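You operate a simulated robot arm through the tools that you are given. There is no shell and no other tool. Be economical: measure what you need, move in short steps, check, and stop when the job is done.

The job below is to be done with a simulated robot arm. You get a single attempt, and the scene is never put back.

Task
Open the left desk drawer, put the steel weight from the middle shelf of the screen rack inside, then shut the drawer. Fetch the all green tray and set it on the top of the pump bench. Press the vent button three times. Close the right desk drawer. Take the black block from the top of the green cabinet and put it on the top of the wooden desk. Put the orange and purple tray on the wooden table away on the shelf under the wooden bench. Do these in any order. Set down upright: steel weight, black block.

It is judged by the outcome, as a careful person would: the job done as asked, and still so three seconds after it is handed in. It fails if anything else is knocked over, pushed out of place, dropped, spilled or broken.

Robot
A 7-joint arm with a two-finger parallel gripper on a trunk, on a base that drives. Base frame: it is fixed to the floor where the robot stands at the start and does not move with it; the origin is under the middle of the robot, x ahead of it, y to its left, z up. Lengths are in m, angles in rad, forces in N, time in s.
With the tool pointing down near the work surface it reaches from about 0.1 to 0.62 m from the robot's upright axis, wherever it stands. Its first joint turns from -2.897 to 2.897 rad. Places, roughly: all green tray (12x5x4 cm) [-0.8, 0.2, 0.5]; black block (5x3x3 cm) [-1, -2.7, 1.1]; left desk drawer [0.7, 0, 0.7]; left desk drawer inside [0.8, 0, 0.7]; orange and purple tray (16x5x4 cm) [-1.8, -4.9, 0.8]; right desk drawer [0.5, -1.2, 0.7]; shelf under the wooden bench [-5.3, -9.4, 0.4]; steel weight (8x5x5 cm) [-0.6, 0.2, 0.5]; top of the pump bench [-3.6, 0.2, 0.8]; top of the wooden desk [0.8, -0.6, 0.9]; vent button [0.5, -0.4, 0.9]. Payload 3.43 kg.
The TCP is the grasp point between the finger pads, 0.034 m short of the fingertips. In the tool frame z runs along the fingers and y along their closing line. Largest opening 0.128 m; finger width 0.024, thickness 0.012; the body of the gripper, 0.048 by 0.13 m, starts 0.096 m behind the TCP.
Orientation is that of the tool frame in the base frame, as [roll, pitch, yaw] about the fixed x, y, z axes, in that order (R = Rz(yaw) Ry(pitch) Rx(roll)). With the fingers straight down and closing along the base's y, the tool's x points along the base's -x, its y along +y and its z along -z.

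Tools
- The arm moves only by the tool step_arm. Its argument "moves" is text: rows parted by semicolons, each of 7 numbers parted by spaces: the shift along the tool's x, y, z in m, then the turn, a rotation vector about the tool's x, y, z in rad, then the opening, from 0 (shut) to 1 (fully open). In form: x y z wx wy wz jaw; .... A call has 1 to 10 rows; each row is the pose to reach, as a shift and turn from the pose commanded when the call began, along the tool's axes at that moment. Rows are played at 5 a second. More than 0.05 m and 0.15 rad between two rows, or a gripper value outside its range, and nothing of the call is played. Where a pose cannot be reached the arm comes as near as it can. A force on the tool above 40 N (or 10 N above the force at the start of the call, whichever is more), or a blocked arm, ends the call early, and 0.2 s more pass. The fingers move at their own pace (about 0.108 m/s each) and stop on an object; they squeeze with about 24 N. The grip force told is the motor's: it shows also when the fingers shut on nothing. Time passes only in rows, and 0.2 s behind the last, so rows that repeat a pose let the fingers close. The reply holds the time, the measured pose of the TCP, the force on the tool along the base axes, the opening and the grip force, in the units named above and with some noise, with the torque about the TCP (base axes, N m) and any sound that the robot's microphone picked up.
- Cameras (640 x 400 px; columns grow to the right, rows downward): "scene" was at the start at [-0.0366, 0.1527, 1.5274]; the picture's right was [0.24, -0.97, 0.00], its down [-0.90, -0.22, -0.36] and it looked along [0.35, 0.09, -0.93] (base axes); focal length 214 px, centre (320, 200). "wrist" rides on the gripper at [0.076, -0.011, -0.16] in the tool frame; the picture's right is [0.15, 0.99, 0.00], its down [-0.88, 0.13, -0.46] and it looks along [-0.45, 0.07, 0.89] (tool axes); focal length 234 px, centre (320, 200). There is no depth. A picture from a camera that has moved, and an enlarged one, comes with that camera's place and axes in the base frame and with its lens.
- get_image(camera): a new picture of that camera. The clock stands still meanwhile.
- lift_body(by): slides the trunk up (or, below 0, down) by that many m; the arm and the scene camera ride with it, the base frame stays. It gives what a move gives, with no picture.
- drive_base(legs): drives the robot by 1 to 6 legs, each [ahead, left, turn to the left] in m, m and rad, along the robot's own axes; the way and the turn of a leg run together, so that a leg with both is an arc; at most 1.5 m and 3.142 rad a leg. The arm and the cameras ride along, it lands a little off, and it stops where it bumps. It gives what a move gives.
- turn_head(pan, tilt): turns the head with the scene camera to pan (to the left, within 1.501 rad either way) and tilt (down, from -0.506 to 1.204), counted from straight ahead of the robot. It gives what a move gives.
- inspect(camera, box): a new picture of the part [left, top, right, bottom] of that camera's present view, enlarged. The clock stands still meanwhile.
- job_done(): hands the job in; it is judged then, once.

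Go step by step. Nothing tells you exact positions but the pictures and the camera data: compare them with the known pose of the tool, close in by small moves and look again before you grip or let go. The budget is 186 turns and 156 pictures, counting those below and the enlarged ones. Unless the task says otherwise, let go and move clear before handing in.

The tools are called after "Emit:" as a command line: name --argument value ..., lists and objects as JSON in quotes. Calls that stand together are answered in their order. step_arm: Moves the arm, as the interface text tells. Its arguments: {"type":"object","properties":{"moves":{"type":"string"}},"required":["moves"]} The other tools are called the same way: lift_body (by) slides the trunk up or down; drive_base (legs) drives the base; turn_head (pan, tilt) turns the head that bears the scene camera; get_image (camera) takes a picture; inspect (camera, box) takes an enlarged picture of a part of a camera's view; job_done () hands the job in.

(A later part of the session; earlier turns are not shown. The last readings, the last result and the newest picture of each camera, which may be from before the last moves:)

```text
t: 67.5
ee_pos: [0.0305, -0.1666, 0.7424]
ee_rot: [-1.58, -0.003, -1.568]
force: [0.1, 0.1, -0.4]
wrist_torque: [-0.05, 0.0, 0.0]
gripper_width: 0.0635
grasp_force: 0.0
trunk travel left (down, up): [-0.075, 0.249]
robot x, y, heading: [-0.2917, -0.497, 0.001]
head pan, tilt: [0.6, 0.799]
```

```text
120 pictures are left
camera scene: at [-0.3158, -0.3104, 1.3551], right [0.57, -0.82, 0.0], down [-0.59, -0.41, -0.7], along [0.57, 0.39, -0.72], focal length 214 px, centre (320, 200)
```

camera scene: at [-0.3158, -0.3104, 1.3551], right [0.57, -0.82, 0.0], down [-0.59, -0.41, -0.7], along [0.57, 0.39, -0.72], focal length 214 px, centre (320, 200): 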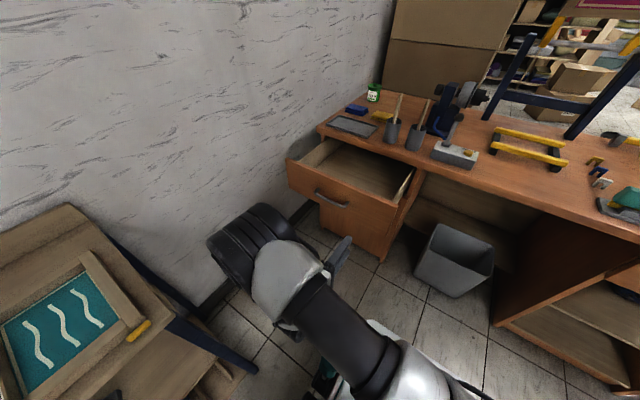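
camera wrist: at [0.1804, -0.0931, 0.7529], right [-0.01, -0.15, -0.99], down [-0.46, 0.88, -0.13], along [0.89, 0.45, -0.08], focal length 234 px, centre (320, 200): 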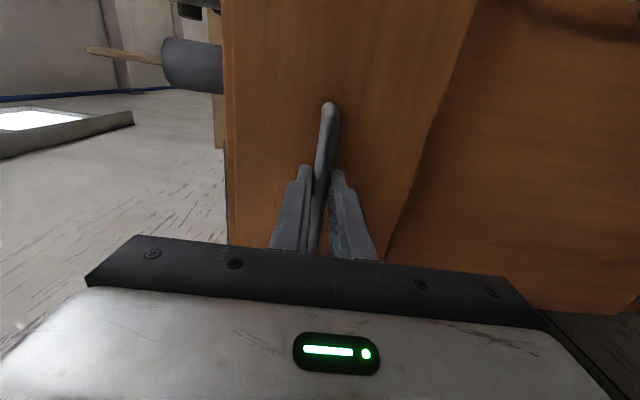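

The left drawer is open and released. I drive away, turn to face the rack, in front of the weight.

Emit:
drive_base --legs '[[-0.25, -0.55, 0], [0, 0, 1.571]]'

Emit:
turn_head --pan 0.2 --tilt 0.7

Emit:
get_image --camera "scene"

```text
t: 77.1
ee_pos: [-0.8637, -0.7155, 0.7419]
ee_rot: [-1.58, 0.0, -0.006]
force: [0.3, -0.4, 0.4]
wrist_torque: [-0.03, 0.03, -0.01]
gripper_width: 0.0641
grasp_force: 0.1
trunk travel left (down, up): [-0.075, 0.249]
robot x, y, heading: [-0.543, -1.0366, 1.564]
head pan, tilt: [0.6, 0.799]
```

```text
t: 78.0
ee_pos: [-0.8639, -0.7159, 0.7414]
ee_rot: [-1.581, -0.001, -0.007]
force: [0.0, 0.6, 0.2]
wrist_torque: [0.0, -0.02, 0.03]
gripper_width: 0.0641
grasp_force: 0.0
trunk travel left (down, up): [-0.075, 0.249]
robot x, y, heading: [-0.5403, -1.0418, 1.566]
head pan, tilt: [0.201, 0.7]
```

```text
119 pictures are left
camera scene: at [-0.6958, -1.0459, 1.3633], right [0.98, 0.19, 0.0], down [0.12, -0.63, -0.76], along [-0.15, 0.75, -0.64], focal length 214 px, centre (320, 200)
```

scene: 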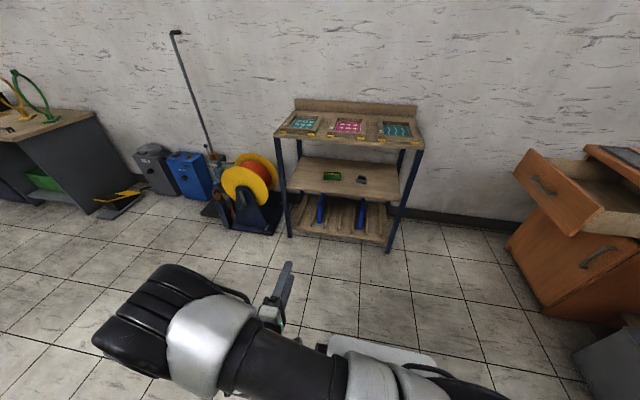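

The weight again at ≈[-0.655, 0.237, 0.5]. Now I roll the gripper another −90° so its camera is on top.

Emit:
step_arm --moves "0.02 0 0 0 0 -0.15 0.5; 0.04 0 0 0 0 -0.3 0.5; 0.07 0 0 0 0 -0.45 0.5; 0.1 0 0 0 0 -0.6 0.5; 0.13 0 0 0 0 -0.75 0.5; 0.16 0 0 0 0 -0.9 0.5; 0.19 0 0 0 0 -1.05 0.5; 0.22 0 0 0 0 -1.2 0.5; 0.25 0 0 0 0 -1.35 0.5; 0.28 0 0 0 0 -1.5 0.5"

Emit:
get_image --camera "scene"

```text
t: 79.8
ee_pos: [-0.7023, -0.7079, 0.7087]
ee_rot: [-1.57, -1.013, 0.024]
force: [0.6, 0.3, -0.6]
wrist_torque: [0.03, -0.04, -0.03]
gripper_width: 0.0642
grasp_force: 0.1
trunk travel left (down, up): [-0.075, 0.249]
robot x, y, heading: [-0.5355, -1.0424, 1.562]
head pan, tilt: [0.201, 0.7]
stopped in row 9: the arm was blocked; the commanded pose is now the measured one
```

```text
118 pictures are left
camera scene: at [-0.6957, -1.0458, 1.3634], right [0.98, 0.19, 0.0], down [0.12, -0.63, -0.76], along [-0.15, 0.75, -0.64], focal length 214 px, centre (320, 200)
```

scene: 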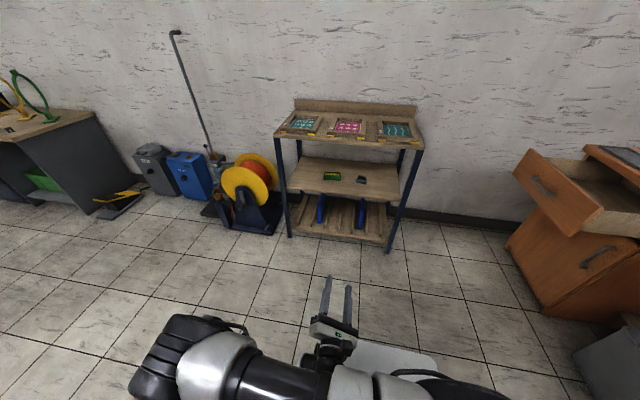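

The arm got blocked, likely too close to itself. I reach forward first, then continue the roll.

Emit:
step_arm --moves "0 0 0.04 0 0 0 0.5; 0 0 0.08 0 0 0 0.5; 0 0 0.12 0 0 0 0.5; 0 0 0.16 0 0 0 0.5; 0 0 0.2 0 0 0 0.5; 0 0 0.2 0 0 -0.14 0.5; 0 0 0.2 0 0 -0.28 0.5; 0 0 0.2 0 0 -0.42 0.5; 0 0 0.2 0 0 -0.54 0.5"

Emit:
get_image --camera "scene"

```text
t: 81.8
ee_pos: [-0.7062, -0.5069, 0.7095]
ee_rot: [-1.484, -1.556, -0.064]
force: [0.4, 0.6, -0.2]
wrist_torque: [0.01, -0.01, 0.01]
gripper_width: 0.0637
grasp_force: 0.0
trunk travel left (down, up): [-0.075, 0.249]
robot x, y, heading: [-0.5365, -1.0364, 1.567]
head pan, tilt: [0.201, 0.7]
```

```text
117 pictures are left
camera scene: at [-0.6957, -1.0458, 1.3634], right [0.98, 0.19, 0.0], down [0.12, -0.63, -0.76], along [-0.15, 0.75, -0.64], focal length 214 px, centre (320, 200)
```

scene: 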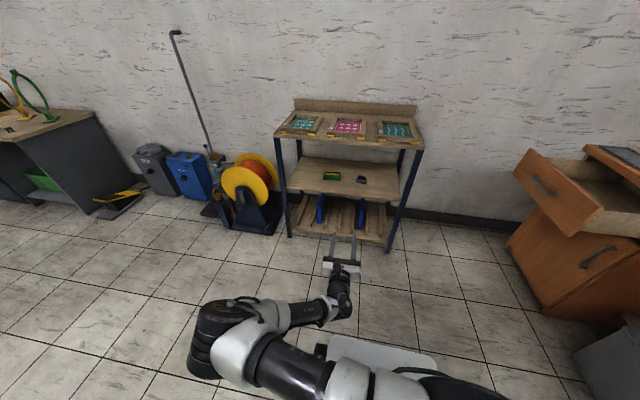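

Good: camera up, fingers toward the rack. Now I tilt the tool 45° down, open the jaw and lower it toward shelf height while still in front of the rack.

Emit:
step_arm --moves "-0.02 0 0 0 -0.13 0 0.9; -0.04 0 0 0 -0.26 0 0.9; -0.06 0 0 0 -0.39 0 0.9; -0.07 0 0 0 -0.52 0 0.9; -0.08 0 0 0 -0.65 0 0.9; -0.09 0 0 0 -0.785 0 0.9"

Emit:
get_image --camera "wrist"

Emit:
get_image --camera "scene"

```text
t: 83.2
ee_pos: [-0.7093, -0.5079, 0.6188]
ee_rot: [-3.121, -0.785, 1.58]
force: [0.1, 0.0, -0.5]
wrist_torque: [0.04, -0.02, 0.0]
gripper_width: 0.1153
grasp_force: 0.1
trunk travel left (down, up): [-0.075, 0.249]
robot x, y, heading: [-0.535, -1.0401, 1.564]
head pan, tilt: [0.201, 0.7]
```

```text
116 pictures are left
camera wrist: at [-0.7157, -0.5668, 0.7846], right [0.99, 0.13, 0.09], down [0.15, -0.94, -0.3], along [0.04, 0.31, -0.95], focal length 234 px, centre (320, 200)
```

wrist: 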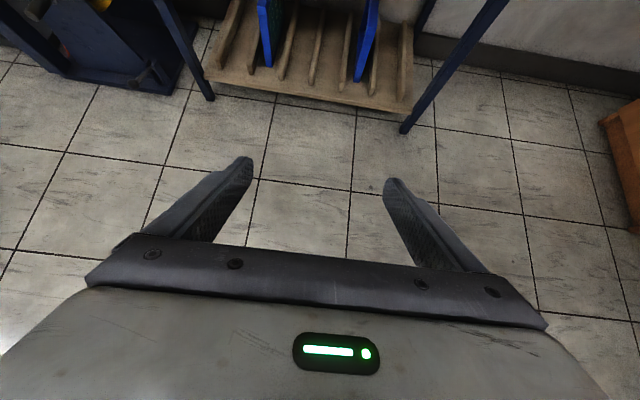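

```text
115 pictures are left
camera scene: at [-0.6959, -1.046, 1.3633], right [0.98, 0.19, 0.0], down [0.12, -0.63, -0.77], along [-0.15, 0.75, -0.64], focal length 214 px, centre (320, 200)
```

scene: 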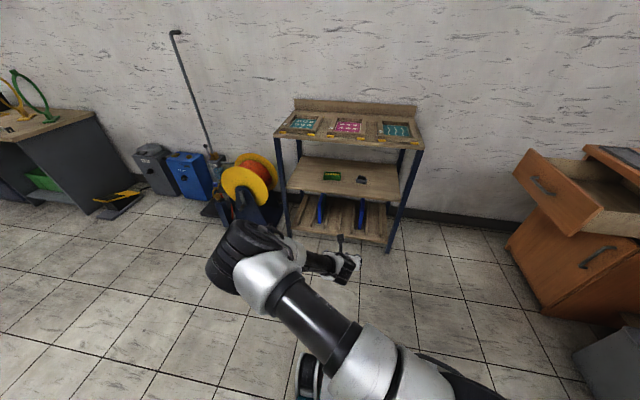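

I extend the arm forward a bit, then drive up to just short of the shelf edge, aligned in x with the weight, and look.

Emit:
step_arm --moves "0.016 0 0.032 0 0 0 0.9; 0.032 0 0.064 0 0 0 0.9; 0.047 0 0.095 0 0 0 0.9"

Emit:
drive_base --legs '[[0.36, -0.05, 0]]'

Emit:
get_image --camera "wrist"

Emit:
get_image --camera "scene"

```text
t: 84.0
ee_pos: [-0.7107, -0.4083, 0.5859]
ee_rot: [-3.12, -0.783, 1.578]
force: [0.1, 0.1, -0.1]
wrist_torque: [-0.02, -0.05, 0.0]
gripper_width: 0.1151
grasp_force: 0.0
trunk travel left (down, up): [-0.075, 0.249]
robot x, y, heading: [-0.5413, -1.0372, 1.56]
head pan, tilt: [0.201, 0.7]
```

```text
t: 86.3
ee_pos: [-0.6617, -0.0507, 0.587]
ee_rot: [-3.12, -0.787, 1.583]
force: [0.5, 0.4, 1.0]
wrist_torque: [0.0, -0.02, -0.03]
gripper_width: 0.1152
grasp_force: 0.1
trunk travel left (down, up): [-0.075, 0.249]
robot x, y, heading: [-0.4842, -0.6845, 1.567]
head pan, tilt: [0.201, 0.7]
```

```text
114 pictures are left
camera wrist: at [-0.6694, -0.111, 0.7531], right [0.99, 0.13, 0.09], down [0.15, -0.94, -0.3], along [0.04, 0.31, -0.95], focal length 234 px, centre (320, 200)
```

wrist: 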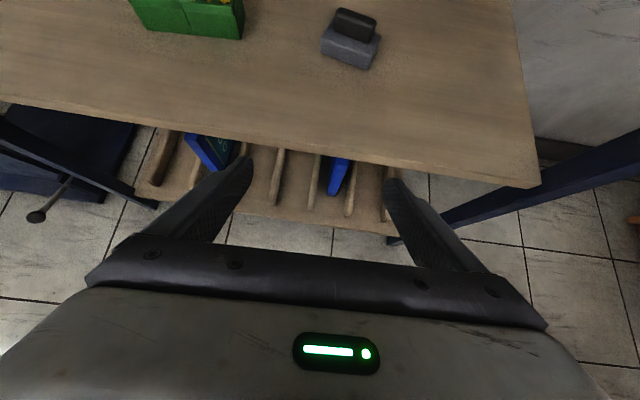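

```text
113 pictures are left
camera scene: at [-0.6449, -0.6891, 1.3634], right [0.98, 0.2, 0.0], down [0.13, -0.63, -0.77], along [-0.15, 0.75, -0.64], focal length 214 px, centre (320, 200)
```

scene: 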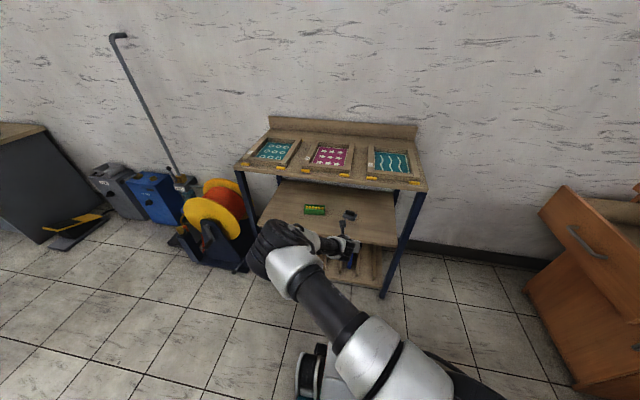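

The weight is ahead, yawed about −6°. I turn the gripper to match, shift right 1 cm and drive in further to re-measure from above.

Emit:
step_arm --moves "0 0.01 0 -0.078 0 0.078 0.95"

Emit:
drive_base --legs '[[0.17, 0, 0]]'

Emit:
get_image --camera "wrist"

Emit:
get_image --camera "scene"

```text
t: 86.7
ee_pos: [-0.6529, -0.0514, 0.5859]
ee_rot: [-3.119, -0.785, 1.473]
force: [0.2, -0.9, 1.2]
wrist_torque: [-0.05, -0.02, -0.04]
gripper_width: 0.1216
grasp_force: 0.1
trunk travel left (down, up): [-0.075, 0.249]
robot x, y, heading: [-0.4879, -0.6793, 1.568]
head pan, tilt: [0.201, 0.7]
```

```text
t: 88.2
ee_pos: [-0.65, 0.1184, 0.5871]
ee_rot: [-3.117, -0.785, 1.472]
force: [0.8, 0.9, 0.2]
wrist_torque: [-0.01, 0.01, -0.03]
gripper_width: 0.1215
grasp_force: 0.1
trunk travel left (down, up): [-0.075, 0.249]
robot x, y, heading: [-0.4894, -0.5158, 1.568]
head pan, tilt: [0.201, 0.7]
```

```text
112 pictures are left
camera wrist: at [-0.6639, 0.06, 0.7524], right [1.0, 0.02, 0.09], down [0.05, -0.95, -0.3], along [0.08, 0.3, -0.95], focal length 234 px, centre (320, 200)
```

wrist: 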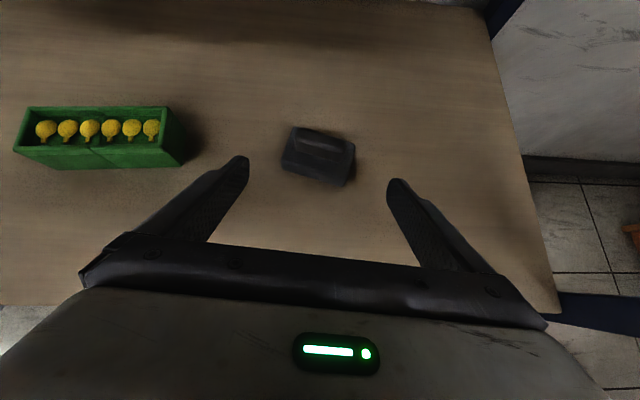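

```text
111 pictures are left
camera scene: at [-0.6442, -0.5195, 1.3634], right [0.98, 0.19, 0.0], down [0.12, -0.63, -0.77], along [-0.15, 0.75, -0.64], focal length 214 px, centre (320, 200)
```

scene: 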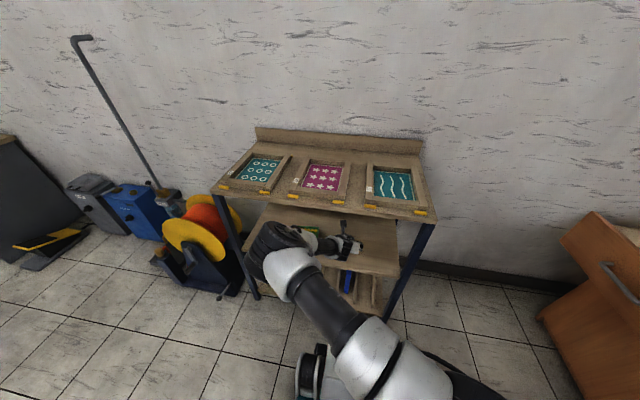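

The new parallax puts the weight's knob at z≈0.56 and the shelf at z≈0.51, weight centre near [-0.647, 0.18], yawed ≈−12°. I turn a bit more, move over it and lower partly.

Emit:
step_arm --moves "0.016 0 0.016 -0.035 0 0.035 1; 0.032 0 0.032 -0.07 0 0.07 1; 0.021 0 0.042 -0.07 0 0.07 1; 0.014 0 0.049 -0.07 0 0.07 1"

Emit:
get_image --camera "wrist"

```text
t: 89.2
ee_pos: [-0.6474, 0.1622, 0.5618]
ee_rot: [-3.119, -0.784, 1.371]
force: [0.5, 1.6, 0.7]
wrist_torque: [-0.03, 0.0, 0.0]
gripper_width: 0.1278
grasp_force: 0.0
trunk travel left (down, up): [-0.075, 0.249]
robot x, y, heading: [-0.4892, -0.5119, 1.56]
head pan, tilt: [0.201, 0.7]
```

```text
110 pictures are left
camera wrist: at [-0.6656, 0.1066, 0.7284], right [0.99, -0.08, 0.09], down [-0.05, -0.95, -0.3], along [0.11, 0.29, -0.95], focal length 234 px, centre (320, 200)
```

wrist: 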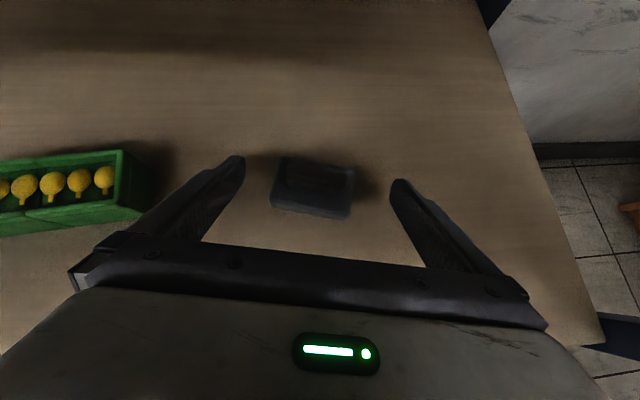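

The weight is centred between the fingers. I lower in small steps, watching for shelf contact.

Emit:
step_arm --moves "-0.006 -0.002 0.006 0 0 0 1; -0.009 -0.002 0.009 0 0 0 1; -0.012 -0.002 0.012 0 0 0 1; -0.014 -0.002 0.014 0 0 0 1"

Emit:
get_image --camera "wrist"

```text
t: 89.9
ee_pos: [-0.6493, 0.1628, 0.5516]
ee_rot: [-3.124, -0.793, 1.376]
force: [-2.6, -13.8, 19.8]
wrist_torque: [-0.39, -1.29, -1.02]
gripper_width: 0.1277
grasp_force: 0.1
trunk travel left (down, up): [-0.075, 0.249]
robot x, y, heading: [-0.4879, -0.5143, 1.565]
head pan, tilt: [0.201, 0.7]
stopped in row 3: the force on the tool passed its limit at 45 N (the readings are from after the stop); the commanded pose is now the measured one
```

```text
109 pictures are left
camera wrist: at [-0.6685, 0.1058, 0.7189], right [0.99, -0.08, 0.09], down [-0.05, -0.95, -0.31], along [0.11, 0.3, -0.95], focal length 234 px, centre (320, 200)
```

wrist: 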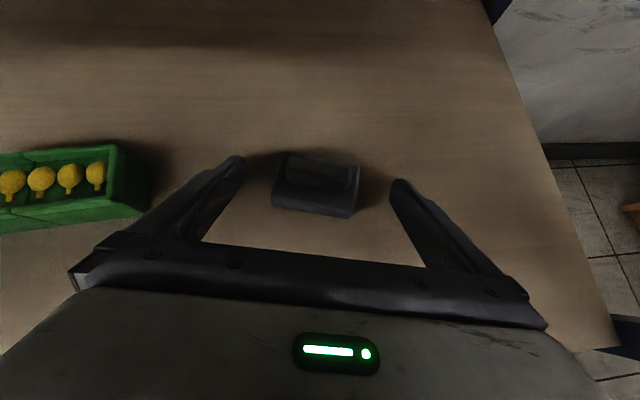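

Shelf contact at tip z≈0.518. I rise 3 mm, move 8 mm deeper and close on the weight.

Emit:
step_arm --moves "0.003 0 -0.003 0 0 0 1; 0.008 0 0.0035 0 0 0 1; 0.008 0 0.0035 0 0 0 0.7; 0.008 0 0.0035 0 0 0 0.5; 0.008 0 0.0035 0 0 0 0.4; 0.008 0 0.0035 0 0 0 0.4"

Emit:
get_image --camera "wrist"

```text
t: 91.3
ee_pos: [-0.6471, 0.1703, 0.5531]
ee_rot: [-3.124, -0.787, 1.374]
force: [-1.1, 0.1, 0.0]
wrist_torque: [-0.04, -0.1, 0.03]
gripper_width: 0.0695
grasp_force: 24.5
trunk travel left (down, up): [-0.075, 0.249]
robot x, y, heading: [-0.4847, -0.5109, 1.563]
head pan, tilt: [0.201, 0.7]
```

```text
108 pictures are left
camera wrist: at [-0.6668, 0.1146, 0.7193], right [0.99, -0.08, 0.09], down [-0.05, -0.95, -0.3], along [0.11, 0.3, -0.95], focal length 234 px, centre (320, 200)
```

wrist: 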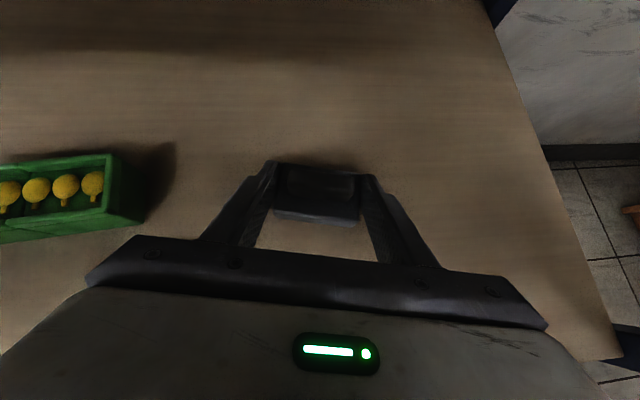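

The weight is gripped (7 cm wide). I lift slowly.

Emit:
step_arm --moves "0.01 0 -0.01 0 0 0 0.2; 0.021 0 -0.021 0 0 0 0.2; 0.032 0 -0.032 0 0 0 0.2; 0.042 0 -0.042 0 0 0 0.2; 0.042 0 -0.042 0 0 0 0.2"

Emit:
get_image --camera "wrist"

```text
t: 92.5
ee_pos: [-0.6481, 0.1696, 0.6134]
ee_rot: [-3.125, -0.787, 1.376]
force: [0.4, -0.2, -4.6]
wrist_torque: [-0.01, -0.01, -0.02]
gripper_width: 0.0699
grasp_force: 24.3
trunk travel left (down, up): [-0.075, 0.249]
robot x, y, heading: [-0.486, -0.5132, 1.566]
head pan, tilt: [0.201, 0.7]
```

```text
107 pictures are left
camera wrist: at [-0.6663, 0.1133, 0.7791], right [0.99, -0.08, 0.09], down [-0.05, -0.95, -0.3], along [0.11, 0.3, -0.95], focal length 234 px, centre (320, 200)
```

wrist: 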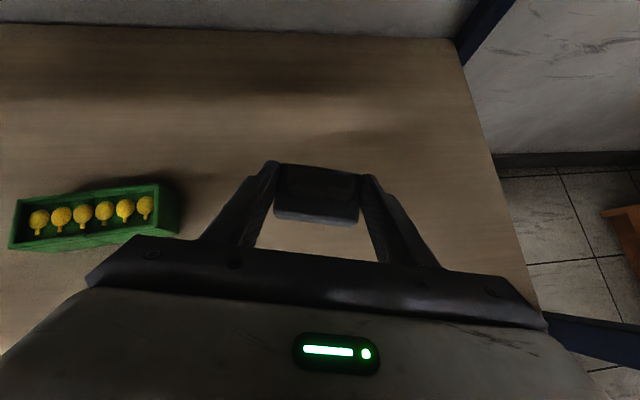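

Secure and level. I back out of the rack, then raise the trunk and turn toward the desk.

Emit:
drive_base --legs '[[-0.5, 0, 0], [0, -0.2, -1.25]]'

Emit:
lift_body --by 0.24

Emit:
turn_head --pan 0.3 --tilt 0.8

Emit:
get_image --camera "scene"

```text
t: 98.7
ee_pos: [0.2652, -0.7569, 0.6133]
ee_rot: [-3.124, -0.787, 0.116]
force: [-0.2, 0.1, -4.5]
wrist_torque: [0.02, 0.07, 0.0]
gripper_width: 0.07
grasp_force: 24.2
trunk travel left (down, up): [-0.075, 0.249]
robot x, y, heading: [-0.3342, -1.1228, 0.31]
head pan, tilt: [0.201, 0.7]
```

```text
t: 101.2
ee_pos: [0.2655, -0.7585, 0.8524]
ee_rot: [-3.124, -0.788, 0.116]
force: [-0.2, 0.2, -4.1]
wrist_torque: [0.01, 0.04, 0.0]
gripper_width: 0.0697
grasp_force: 23.6
trunk travel left (down, up): [-0.315, 0.009]
robot x, y, heading: [-0.3345, -1.1228, 0.307]
head pan, tilt: [0.201, 0.7]
```

```text
t: 101.8
ee_pos: [0.2641, -0.7591, 0.8524]
ee_rot: [-3.123, -0.787, 0.118]
force: [-0.9, -0.3, -4.1]
wrist_torque: [0.0, 0.04, 0.04]
gripper_width: 0.0699
grasp_force: 24.3
trunk travel left (down, up): [-0.315, 0.009]
robot x, y, heading: [-0.3336, -1.1223, 0.308]
head pan, tilt: [0.3, 0.799]
```

```text
106 pictures are left
camera scene: at [-0.3983, -0.97, 1.5951], right [0.57, -0.82, 0.0], down [-0.59, -0.41, -0.7], along [0.57, 0.4, -0.72], focal length 214 px, centre (320, 200)
```

scene: 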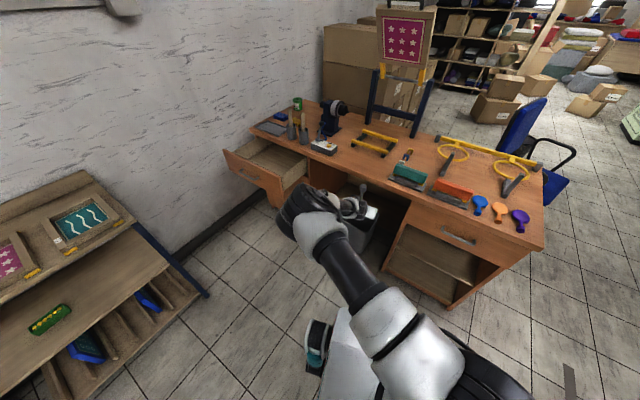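

I raise the weight a little more and drive toward the open drawer.

Emit:
step_arm --moves "0.018 0 -0.018 0 0 0 0.2; 0.036 0 -0.036 0 0 0 0.2"

Emit:
drive_base --legs '[[0.318, 0.67, 0]]'

Emit:
get_image --camera "wrist"

Emit:
get_image --camera "scene"

```text
t: 102.4
ee_pos: [0.2666, -0.759, 0.9055]
ee_rot: [-3.126, -0.788, 0.117]
force: [0.2, -0.4, -3.8]
wrist_torque: [-0.02, 0.01, 0.0]
gripper_width: 0.0698
grasp_force: 23.9
trunk travel left (down, up): [-0.315, 0.009]
robot x, y, heading: [-0.3358, -1.1211, 0.309]
head pan, tilt: [0.3, 0.799]
```

```text
t: 109.3
ee_pos: [0.3585, -0.0151, 0.9047]
ee_rot: [-3.125, -0.787, 0.128]
force: [0.5, -0.1, -5.0]
wrist_torque: [-0.04, 0.06, 0.0]
gripper_width: 0.07
grasp_force: 23.9
trunk travel left (down, up): [-0.315, 0.009]
robot x, y, heading: [-0.2387, -0.3852, 0.314]
head pan, tilt: [0.3, 0.799]
```

```text
105 pictures are left
camera wrist: at [0.2996, -0.014, 1.0704], right [0.24, -0.97, 0.09], down [-0.92, -0.26, -0.3], along [0.32, -0.01, -0.95], focal length 234 px, centre (320, 200)
```

wrist: 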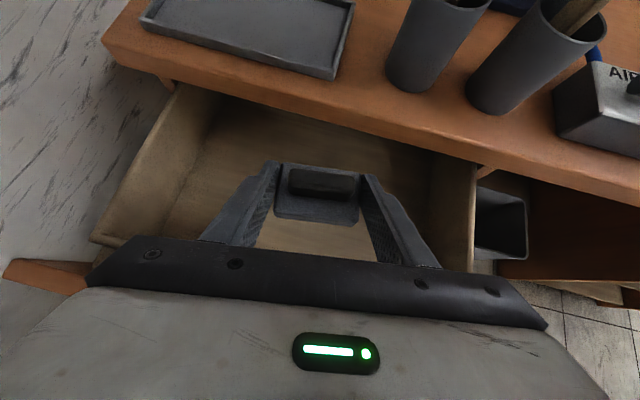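

```text
104 pictures are left
camera scene: at [-0.3026, -0.2334, 1.5951], right [0.58, -0.81, 0.0], down [-0.58, -0.42, -0.7], along [0.57, 0.4, -0.72], focal length 214 px, centre (320, 200)
```

scene: 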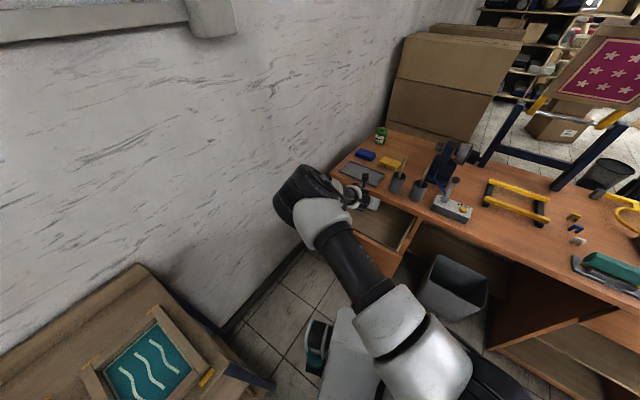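

The weight hangs over the open drawer. I lower it with the trunk to just below the desk top's edge height.

Emit:
lift_body --by -0.14

Emit:
get_image --camera "wrist"

```text
t: 111.0
ee_pos: [0.3578, -0.0152, 0.763]
ee_rot: [-3.125, -0.786, 0.129]
force: [0.7, 0.2, -4.4]
wrist_torque: [0.0, 0.02, -0.01]
gripper_width: 0.0696
grasp_force: 24.0
trunk travel left (down, up): [-0.175, 0.149]
robot x, y, heading: [-0.2368, -0.3815, 0.318]
head pan, tilt: [0.3, 0.799]
```

```text
103 pictures are left
camera wrist: at [0.2992, -0.0141, 0.9301], right [0.24, -0.97, 0.09], down [-0.92, -0.26, -0.3], along [0.32, -0.01, -0.95], focal length 234 px, centre (320, 200)
```

wrist: 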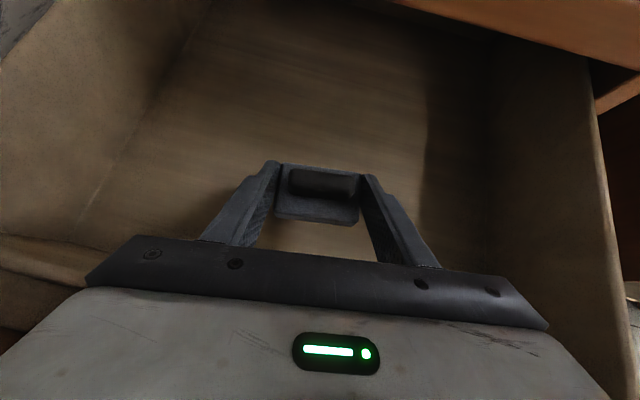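

Clear space ahead in the drawer. I move forward 5 cm under the desk edge and then lower in small steps until the floor is felt.

Emit:
step_arm --moves "0.018 0 0.018 0 0 0 0.2; 0.0354 0 0.0354 0 0 0 0.2; 0.025 0 0.046 0 0 0 0.2; 0.0142 0 0.0566 0 0 0 0.2; 0.0036 0 0.0672 0 0 0 0.2"

Emit:
get_image --camera "wrist"

```text
t: 112.2
ee_pos: [0.4089, -0.0077, 0.7194]
ee_rot: [-3.124, -0.787, 0.127]
force: [-0.3, -0.2, -3.8]
wrist_torque: [0.03, 0.04, -0.01]
gripper_width: 0.07
grasp_force: 24.0
trunk travel left (down, up): [-0.175, 0.149]
robot x, y, heading: [-0.2385, -0.3866, 0.323]
head pan, tilt: [0.3, 0.799]
```

```text
102 pictures are left
camera wrist: at [0.3493, -0.0073, 0.8862], right [0.24, -0.97, 0.09], down [-0.92, -0.26, -0.3], along [0.32, -0.01, -0.95], focal length 234 px, centre (320, 200)
```

wrist: 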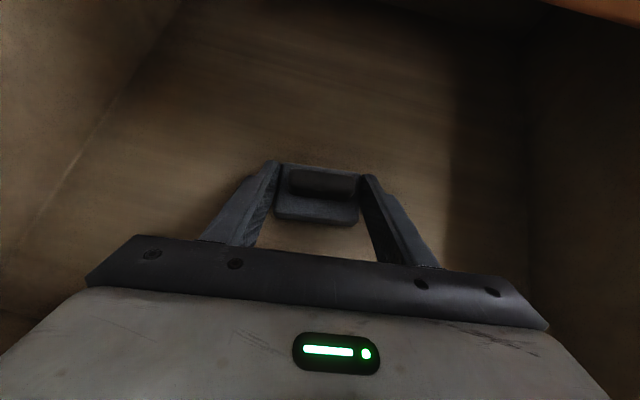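

Still above the floor. I continue down gently.

Emit:
step_arm --moves "-0.006 0 0.006 0 0 0 0.2; -0.011 0 0.011 0 0 0 0.2; -0.016 0 0.016 0 0 0 0.2; -0.02 0 0.02 0 0 0 0.2; -0.024 0 0.024 0 0 0 0.2; -0.028 0 0.028 0 0 0 0.2; -0.032 0 0.032 0 0 0 0.2; -0.036 0 0.036 0 0 0 0.2"

Emit:
get_image --camera "wrist"

```text
t: 113.1
ee_pos: [0.4163, -0.0075, 0.7102]
ee_rot: [-3.129, -0.807, 0.129]
force: [2.0, -1.8, 13.6]
wrist_torque: [-0.69, 0.02, -0.08]
gripper_width: 0.0697
grasp_force: 24.1
trunk travel left (down, up): [-0.175, 0.149]
robot x, y, heading: [-0.2397, -0.3843, 0.321]
head pan, tilt: [0.3, 0.799]
stopped in row 4: the force on the tool passed its limit at 45 N (the readings are from after the stop); the commanded pose is now the measured one
```

```text
101 pictures are left
camera wrist: at [0.3532, -0.0057, 0.8742], right [0.24, -0.97, 0.1], down [-0.91, -0.26, -0.32], along [0.34, -0.01, -0.94], focal length 234 px, centre (320, 200)
```

wrist: 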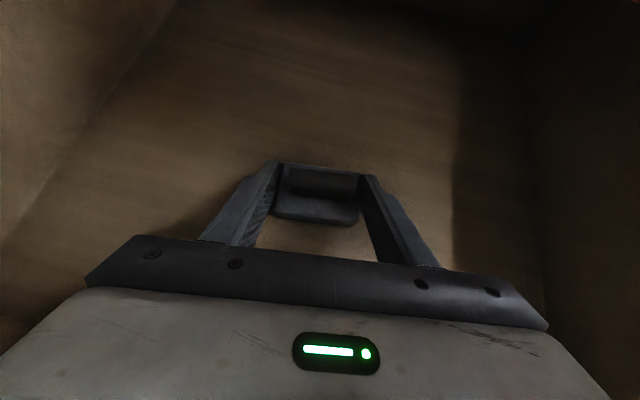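

The torque says the load is borne at the weight itself, so it stands on the drawer floor. I release it and withdraw back along the approach.

Emit:
step_arm --moves "0 0 0 0 0 0 0.56; 0 0 0 0 0 0 0.65; 0 0 0 0 0 0 0.8; 0 0 0 0 0 0 0.9; 0.0 0 -0.02 0 0 0 0.9; 0 0 -0.05 0 0 0 0.9"

Emit:
get_image --camera "wrist"

```text
t: 114.5
ee_pos: [0.378, -0.0125, 0.7386]
ee_rot: [-3.13, -0.798, 0.13]
force: [0.6, 0.5, -0.2]
wrist_torque: [-0.01, 0.04, -0.02]
gripper_width: 0.1152
grasp_force: 0.0
trunk travel left (down, up): [-0.175, 0.149]
robot x, y, heading: [-0.238, -0.3863, 0.32]
head pan, tilt: [0.3, 0.799]
```

```text
100 pictures are left
camera wrist: at [0.3176, -0.0107, 0.9034], right [0.24, -0.97, 0.1], down [-0.91, -0.25, -0.31], along [0.33, -0.01, -0.94], focal length 234 px, centre (320, 200)
```

wrist: 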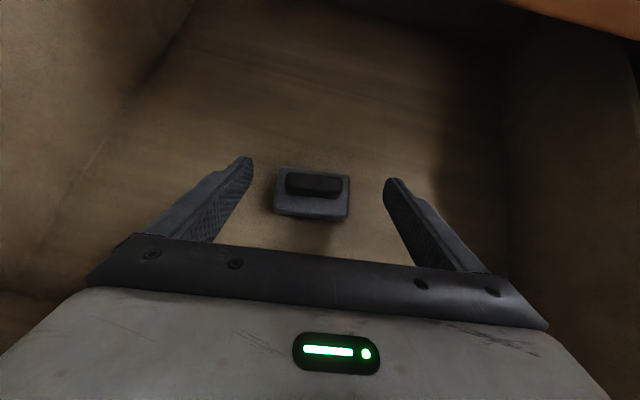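

The weight stands upright in the drawer. I lift out, retract in front of the drawer with the jaw closed, and lower to panel height.

Emit:
lift_body --by 0.148

Emit:
step_arm --moves "-0.035 0 -0.035 0 0 0 0.9; -0.07 0 -0.07 0 0 0 0.6; -0.105 0 -0.105 0 0 0 0.3; -0.14 0 -0.14 0 0 0 0; -0.175 0 -0.175 0 0 0 0; -0.195 0 -0.155 0 0 0 0; -0.22 0 -0.13 0 0 0 0; -0.243 0 -0.107 0 0 0 0"

Emit:
get_image --camera "wrist"

Emit:
get_image --camera "scene"

```text
t: 116.2
ee_pos: [0.3796, -0.0115, 0.8887]
ee_rot: [-3.127, -0.801, 0.129]
force: [-0.3, 0.2, 0.5]
wrist_torque: [-0.03, 0.01, -0.04]
gripper_width: 0.1152
grasp_force: 0.1
trunk travel left (down, up): [-0.323, 0.001]
robot x, y, heading: [-0.2375, -0.3835, 0.318]
head pan, tilt: [0.3, 0.799]
```

```text
t: 118.0
ee_pos: [0.1351, -0.0438, 0.7906]
ee_rot: [-3.128, -0.8, 0.128]
force: [0.5, -1.0, 0.3]
wrist_torque: [0.03, -0.02, -0.04]
gripper_width: 0.0
grasp_force: 24.0
trunk travel left (down, up): [-0.323, 0.001]
robot x, y, heading: [-0.2373, -0.3849, 0.317]
head pan, tilt: [0.3, 0.799]
```

```text
99 pictures are left
camera wrist: at [0.0737, -0.0439, 0.9549], right [0.24, -0.97, 0.1], down [-0.91, -0.26, -0.32], along [0.33, -0.01, -0.94], focal length 234 px, centre (320, 200)
```

wrist: 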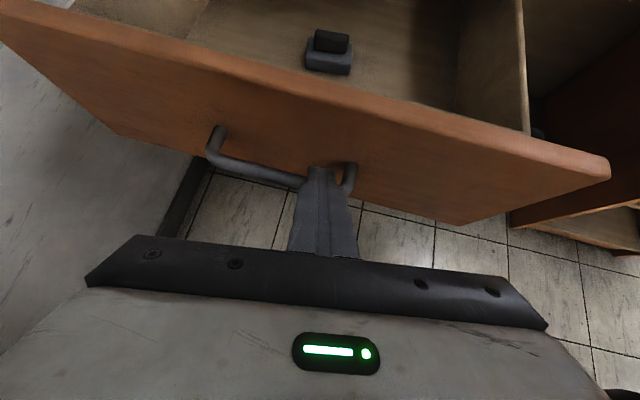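

```text
98 pictures are left
camera scene: at [-0.303, -0.2337, 1.6032], right [0.58, -0.81, 0.0], down [-0.58, -0.42, -0.7], along [0.57, 0.4, -0.72], focal length 214 px, centre (320, 200)
```

scene: 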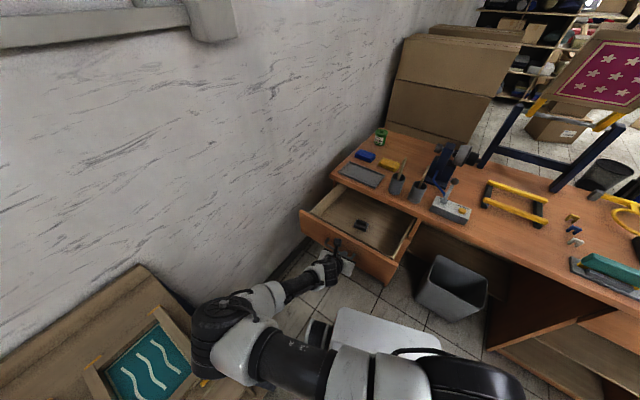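

The tip faces the panel just above the handle. I push the drawer in slowly.

Emit:
step_arm --moves "0.014 0 0.014 0 0 0 0; 0.0287 0 0.0279 0 0 0 0; 0.043 0 0.0418 0 0 0 0; 0.0574 0 0.0558 0 0 0 0; 0.0717 0 0.0697 0 0 0 0; 0.086 0 0.0836 0 0 0 0; 0.1004 0 0.0976 0 0 0 0; 0.1147 0 0.1115 0 0 0 0; 0.129 0 0.1255 0 0 0 0; 0.1434 0 0.1394 0 0 0 0"

Emit:
get_image --camera "wrist"

```text
t: 120.2
ee_pos: [0.3344, -0.0158, 0.7943]
ee_rot: [-3.128, -0.801, 0.13]
force: [-0.6, -0.1, -0.5]
wrist_torque: [-0.03, 0.03, -0.05]
gripper_width: 0.0002
grasp_force: 23.6
trunk travel left (down, up): [-0.323, 0.001]
robot x, y, heading: [-0.2425, -0.3845, 0.318]
head pan, tilt: [0.3, 0.799]
```

```text
97 pictures are left
camera wrist: at [0.2728, -0.0141, 0.9594], right [0.24, -0.97, 0.09], down [-0.91, -0.26, -0.32], along [0.33, -0.01, -0.94], focal length 234 px, centre (320, 200)
```

wrist: 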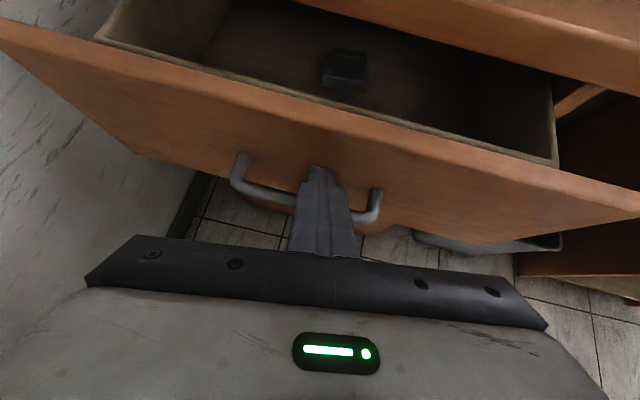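

It's closing well, with the weight still upright. I push the rest.

Emit:
step_arm --moves "0.0145 0 0.0138 0 0 0 0; 0.029 0 0.0275 0 0 0 0; 0.0437 0 0.041 0 0 0 0; 0.058 0 0.0548 0 0 0 0; 0.0725 0 0.0685 0 0 0 0; 0.087 0 0.082 0 0 0 0; 0.1 0 0.095 0 0 0 0; 0.108 0 0.103 0 0 0 0; 0.115 0 0.11 0 0 0 0"

Emit:
get_image --camera "wrist"

```text
t: 121.7
ee_pos: [0.4552, -0.001, 0.7977]
ee_rot: [-3.131, -0.798, 0.128]
force: [-14.8, -7.1, 11.6]
wrist_torque: [-0.15, -0.16, -0.3]
gripper_width: 0.0001
grasp_force: 23.3
trunk travel left (down, up): [-0.323, 0.001]
robot x, y, heading: [-0.2417, -0.3834, 0.317]
head pan, tilt: [0.3, 0.799]
stopped in row 7: the force on the tool passed its limit at 58 N (the readings are from after the stop); the commanded pose is now the measured one
```

```text
96 pictures are left
camera wrist: at [0.3936, 0.0017, 0.9639], right [0.23, -0.97, 0.1], down [-0.92, -0.25, -0.31], along [0.33, -0.02, -0.94], focal length 234 px, centre (320, 200)
```

wrist: 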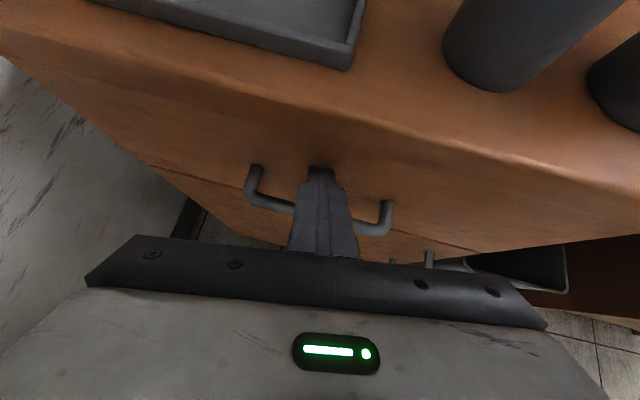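

The left drawer is shut with the weight inside. I retract, move into open floor in front of the rack and turn to face it, for the green tray.

Emit:
step_arm --moves "-0.028 0 -0.0287 0 0 0 0; -0.056 0 -0.0574 0 0 0 0; -0.084 0 -0.086 0 0 0 0; -0.105 0 -0.108 0 0 0 0"

Emit:
drive_base --legs '[[-0.313, -0.634, 0], [0, 0, 1.254], [0, 0.8, 0]]'

Emit:
step_arm --moves "0 0.046 0 -0.099 0 0.0962 0.4; 0 0.092 0 -0.198 0 0.1924 0.6; 0 0.138 0 -0.297 0 0.2886 0.7; 0 0.184 0 -0.396 0 0.3848 0.7; 0 0.23 0 -0.495 0 0.481 0.7; 0 0.276 0 -0.594 0 0.577 0.7; 0 0.322 0 -0.693 0 0.673 0.7; 0 0.368 0 -0.792 0 0.77 0.7; 0 0.414 0 -0.891 0 0.866 0.7; 0 0.46 0 -0.99 0 0.962 0.7"

Emit:
turn_head --pan 0.0 --tilt 0.75

Emit:
get_image --camera "scene"

```text
t: 122.7
ee_pos: [0.3056, -0.0214, 0.7964]
ee_rot: [-3.127, -0.798, 0.125]
force: [0.2, -0.4, 0.8]
wrist_torque: [0.01, 0.03, 0.06]
gripper_width: 0.0
grasp_force: 24.1
trunk travel left (down, up): [-0.323, 0.001]
robot x, y, heading: [-0.2377, -0.3846, 0.315]
head pan, tilt: [0.3, 0.799]
```

```text
t: 140.2
ee_pos: [-1.3008, -0.4684, 0.7964]
ee_rot: [-3.128, -0.795, 1.381]
force: [0.1, -0.1, 1.1]
wrist_torque: [-0.02, -0.05, 0.0]
gripper_width: 0.0
grasp_force: 23.4
trunk travel left (down, up): [-0.323, 0.001]
robot x, y, heading: [-1.1225, -1.0971, 1.575]
head pan, tilt: [0.3, 0.799]
```

```text
t: 142.4
ee_pos: [-0.8502, -0.5506, 0.7919]
ee_rot: [3.14, -0.791, 0.009]
force: [0.6, -0.7, -0.2]
wrist_torque: [0.06, -0.01, 0.03]
gripper_width: 0.0898
grasp_force: 0.1
trunk travel left (down, up): [-0.323, 0.001]
robot x, y, heading: [-1.1254, -1.0993, 1.575]
head pan, tilt: [0.3, 0.799]
```

```text
t: 143.2
ee_pos: [-0.8489, -0.5504, 0.7924]
ee_rot: [3.137, -0.79, 0.013]
force: [0.1, 0.1, 0.2]
wrist_torque: [0.0, 0.02, -0.01]
gripper_width: 0.0895
grasp_force: 0.1
trunk travel left (down, up): [-0.323, 0.001]
robot x, y, heading: [-1.1237, -1.1017, 1.569]
head pan, tilt: [0.0, 0.75]
```

```text
95 pictures are left
camera scene: at [-1.2652, -1.1075, 1.6071], right [1.0, 0.0, 0.0], down [0.0, -0.68, -0.73], along [0.0, 0.73, -0.68], focal length 214 px, centre (320, 200)
```

scene: 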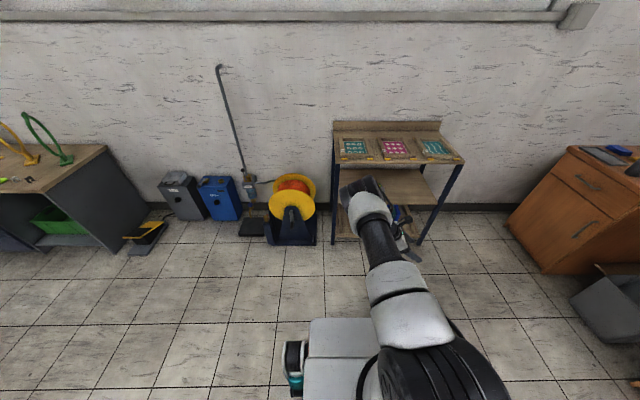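

The tool can point sideways, but the elbow would then foul the rack's top shelf. A better approach is from the right-front with the elbow outside, so I reposition facing −x and lower the trunk.

Emit:
drive_base --legs '[[0, -0.775, 0], [0, 0, 1.571]]'

Emit:
step_arm --moves "0 0 0 0.099 0 -0.0962 0.7; 0 0 0 0.198 0 -0.1924 0.7; 0 0 0 0.297 0 -0.2886 0.7; 0 0 0 0.396 0 -0.3848 0.7; 0 0 0 0.495 0 -0.481 0.7; 0 0 0 0.594 0 -0.577 0.7; 0 0 0 0.693 0 -0.673 0.7; 0 0 0 0.792 0 -0.77 0.7; 0 0 0 0.891 0 -0.866 0.7; 0 0 0 0.99 0 -0.962 0.7"

Emit:
lift_body --by -0.25

Emit:
turn_head --pan -0.6 --tilt 0.75

Emit:
get_image --camera "scene"

```text
t: 155.0
ee_pos: [-0.9015, -0.8318, 0.7925]
ee_rot: [3.137, -0.791, 1.588]
force: [0.2, -0.6, -0.8]
wrist_torque: [0.02, -0.01, -0.04]
gripper_width: 0.0896
grasp_force: 0.0
trunk travel left (down, up): [-0.323, 0.001]
robot x, y, heading: [-0.3525, -1.1026, -3.131]
head pan, tilt: [0.0, 0.75]
```

```text
t: 157.2
ee_pos: [-0.9028, -0.8321, 0.7924]
ee_rot: [-3.13, -0.798, 2.962]
force: [-0.3, 0.1, -0.3]
wrist_torque: [-0.02, -0.04, 0.03]
gripper_width: 0.0897
grasp_force: 0.0
trunk travel left (down, up): [-0.323, 0.001]
robot x, y, heading: [-0.3517, -1.1066, -3.141]
head pan, tilt: [0.0, 0.75]
```

```text
t: 159.8
ee_pos: [-0.9038, -0.8303, 0.5423]
ee_rot: [-3.13, -0.795, 2.956]
force: [-0.6, 1.3, 1.0]
wrist_torque: [-0.02, -0.01, -0.01]
gripper_width: 0.0897
grasp_force: 0.0
trunk travel left (down, up): [-0.073, 0.251]
robot x, y, heading: [-0.3536, -1.1015, -3.133]
head pan, tilt: [0.0, 0.75]
```

```text
t: 160.8
ee_pos: [-0.9024, -0.8332, 0.543]
ee_rot: [-3.13, -0.796, 2.959]
force: [0.0, 0.1, 0.1]
wrist_torque: [0.05, 0.0, 0.03]
gripper_width: 0.0897
grasp_force: 0.2
trunk travel left (down, up): [-0.073, 0.251]
robot x, y, heading: [-0.3527, -1.1038, -3.134]
head pan, tilt: [-0.6, 0.75]
```

```text
94 pictures are left
camera scene: at [-0.3305, -1.1964, 1.3571], right [0.56, 0.83, 0.0], down [0.57, -0.38, -0.73], along [-0.61, 0.41, -0.68], focal length 214 px, centre (320, 200)
```

scene: 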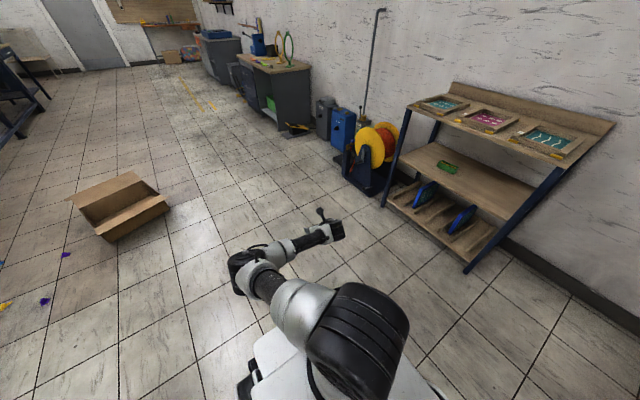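

The elbow now sits low on the outer side. I finish the yaw, move the tool to the right and raise it to entry height.

Emit:
step_arm --moves "0.0104 0.039 -0.0101 0.022 0 -0.021 0.7; 0.0207 0.078 -0.0202 0.043 0 -0.042 0.7; 0.031 0.117 -0.0304 0.065 0 -0.063 0.7; 0.0415 0.156 -0.0405 0.086 0 -0.084 0.7; 0.052 0.195 -0.0507 0.108 0 -0.105 0.7; 0.0622 0.235 -0.0608 0.129 0 -0.126 0.7"

Emit:
drive_base --legs '[[0, -0.4, 0]]'

Emit:
get_image --camera "scene"

Emit:
get_image --camera "wrist"

```text
t: 162.2
ee_pos: [-0.8607, -0.5976, 0.6297]
ee_rot: [-3.129, -0.797, 3.14]
force: [0.0, 0.2, 1.5]
wrist_torque: [0.03, 0.0, 0.0]
gripper_width: 0.0897
grasp_force: 0.1
trunk travel left (down, up): [-0.073, 0.251]
robot x, y, heading: [-0.3545, -1.1024, -3.13]
head pan, tilt: [-0.6, 0.75]
```

```text
t: 166.6
ee_pos: [-0.8671, -0.2016, 0.6283]
ee_rot: [-3.129, -0.798, -3.141]
force: [-0.7, -0.4, -0.1]
wrist_torque: [-0.02, 0.01, -0.02]
gripper_width: 0.0894
grasp_force: 0.0
trunk travel left (down, up): [-0.073, 0.251]
robot x, y, heading: [-0.3542, -0.7055, -3.13]
head pan, tilt: [-0.6, 0.75]
```

```text
93 pictures are left
camera scene: at [-0.3339, -0.7977, 1.3571], right [0.56, 0.83, 0.0], down [0.57, -0.38, -0.73], along [-0.61, 0.41, -0.68], focal length 214 px, centre (320, 200)
```

scene: 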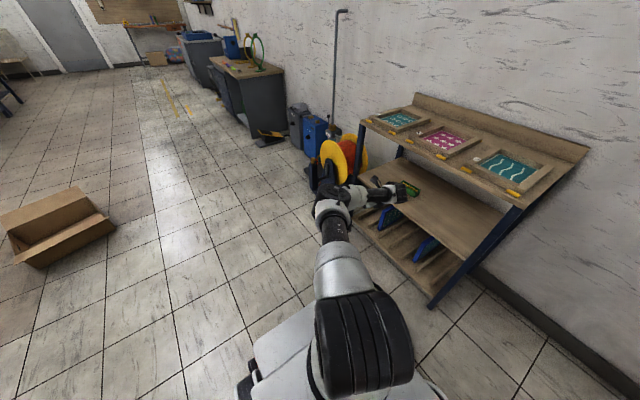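

```text
92 pictures are left
camera wrist: at [-0.8047, -0.2101, 0.7947], right [-0.11, 0.99, 0.1], down [0.94, 0.14, -0.31], along [-0.32, 0.06, -0.94], focal length 234 px, centre (320, 200)
```

wrist: 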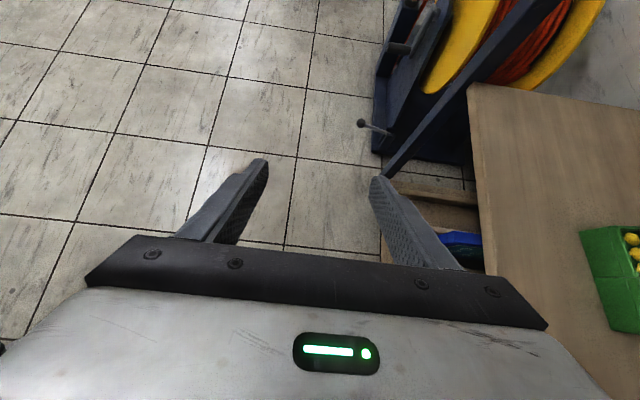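

With the tool perpendicular, the forearm would have to cross under the top shelf — too tight. Instead I'll come in pointing 45° into the rack at a shallow tilt and let the closing fingers square the tray up. I back out and re-pose.

Emit:
drive_base --legs '[[0, 0.45, 0], [0, 0, -1.383]]'

Emit:
step_arm --moves "0.0044 -0.048 0.0045 0 0 0 0.9; 0.0088 -0.096 0.009 0 0 0 1; 0.013 -0.144 0.0135 0 0 0 1; 0.0175 -0.192 0.018 0 0 0 1; 0.022 -0.24 0.0225 0 0 0 1; 0.026 -0.288 0.027 0 0 0 1; 0.031 -0.336 0.0315 0 0 0 1; 0.035 -0.384 0.036 0 0 0 1"

Emit:
step_arm --moves "0.005 -0.0458 0.005 0.047 0 -0.046 1; 0.01 -0.0916 0.01 0.094 0 -0.092 1; 0.015 -0.1374 0.015 0.141 0 -0.137 1; 0.02 -0.183 0.02 0.188 0 -0.183 1; 0.025 -0.229 0.025 0.234 0 -0.229 1; 0.03 -0.275 0.03 0.281 0 -0.275 1; 0.035 -0.32 0.035 0.328 0 -0.32 1; 0.04 -0.366 0.04 0.375 0 -0.366 1; 0.045 -0.412 0.045 0.422 0 -0.412 1"

Emit:
step_arm --moves "0 0 0 0 0.14 0 1; 0 0 0 0 0.277 0 1"

Emit:
turn_head --pan 0.3 --tilt 0.75

Emit:
get_image --camera "scene"

```text
t: 175.0
ee_pos: [0.041, -0.5567, 0.6293]
ee_rot: [-3.128, -0.797, 1.775]
force: [-0.2, 0.2, 0.0]
wrist_torque: [-0.02, 0.01, 0.0]
gripper_width: 0.0897
grasp_force: 0.0
trunk travel left (down, up): [-0.073, 0.251]
robot x, y, heading: [-0.35, -1.1591, 1.788]
head pan, tilt: [-0.6, 0.75]
```

```text
t: 176.8
ee_pos: [-0.3439, -0.588, 0.6325]
ee_rot: [-3.13, -0.798, 1.775]
force: [0.3, 0.0, 0.3]
wrist_torque: [0.01, 0.0, 0.02]
gripper_width: 0.1281
grasp_force: 0.0
trunk travel left (down, up): [-0.073, 0.251]
robot x, y, heading: [-0.3436, -1.1586, 1.788]
head pan, tilt: [-0.6, 0.75]
```

```text
t: 178.8
ee_pos: [-0.7605, -0.6158, 0.6363]
ee_rot: [-3.13, -0.803, 2.366]
force: [-0.4, -0.2, 0.7]
wrist_torque: [0.01, 0.02, 0.07]
gripper_width: 0.1279
grasp_force: 0.2
trunk travel left (down, up): [-0.073, 0.251]
robot x, y, heading: [-0.3497, -1.1605, 1.786]
head pan, tilt: [-0.6, 0.75]
```

```text
t: 179.4
ee_pos: [-0.7598, -0.6135, 0.6367]
ee_rot: [-3.127, -1.081, 2.362]
force: [-1.1, -0.1, 0.7]
wrist_torque: [-0.02, -0.02, 0.0]
gripper_width: 0.1279
grasp_force: 0.2
trunk travel left (down, up): [-0.073, 0.251]
robot x, y, heading: [-0.3439, -1.1588, 1.785]
head pan, tilt: [-0.6, 0.75]
```

```text
t: 180.6
ee_pos: [-0.7596, -0.6135, 0.6362]
ee_rot: [-3.128, -1.078, 2.359]
force: [0.5, 0.7, -0.1]
wrist_torque: [0.01, 0.01, -0.01]
gripper_width: 0.1282
grasp_force: 0.0
trunk travel left (down, up): [-0.073, 0.251]
robot x, y, heading: [-0.3472, -1.1599, 1.781]
head pan, tilt: [0.3, 0.75]
```

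```text
91 pictures are left
camera scene: at [-0.5072, -1.204, 1.3571], right [0.87, 0.49, 0.0], down [0.34, -0.59, -0.73], along [-0.36, 0.64, -0.68], focal length 214 px, centre (320, 200)
```

scene: 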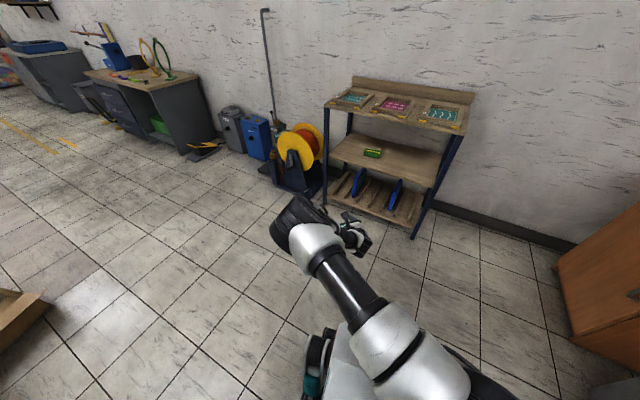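

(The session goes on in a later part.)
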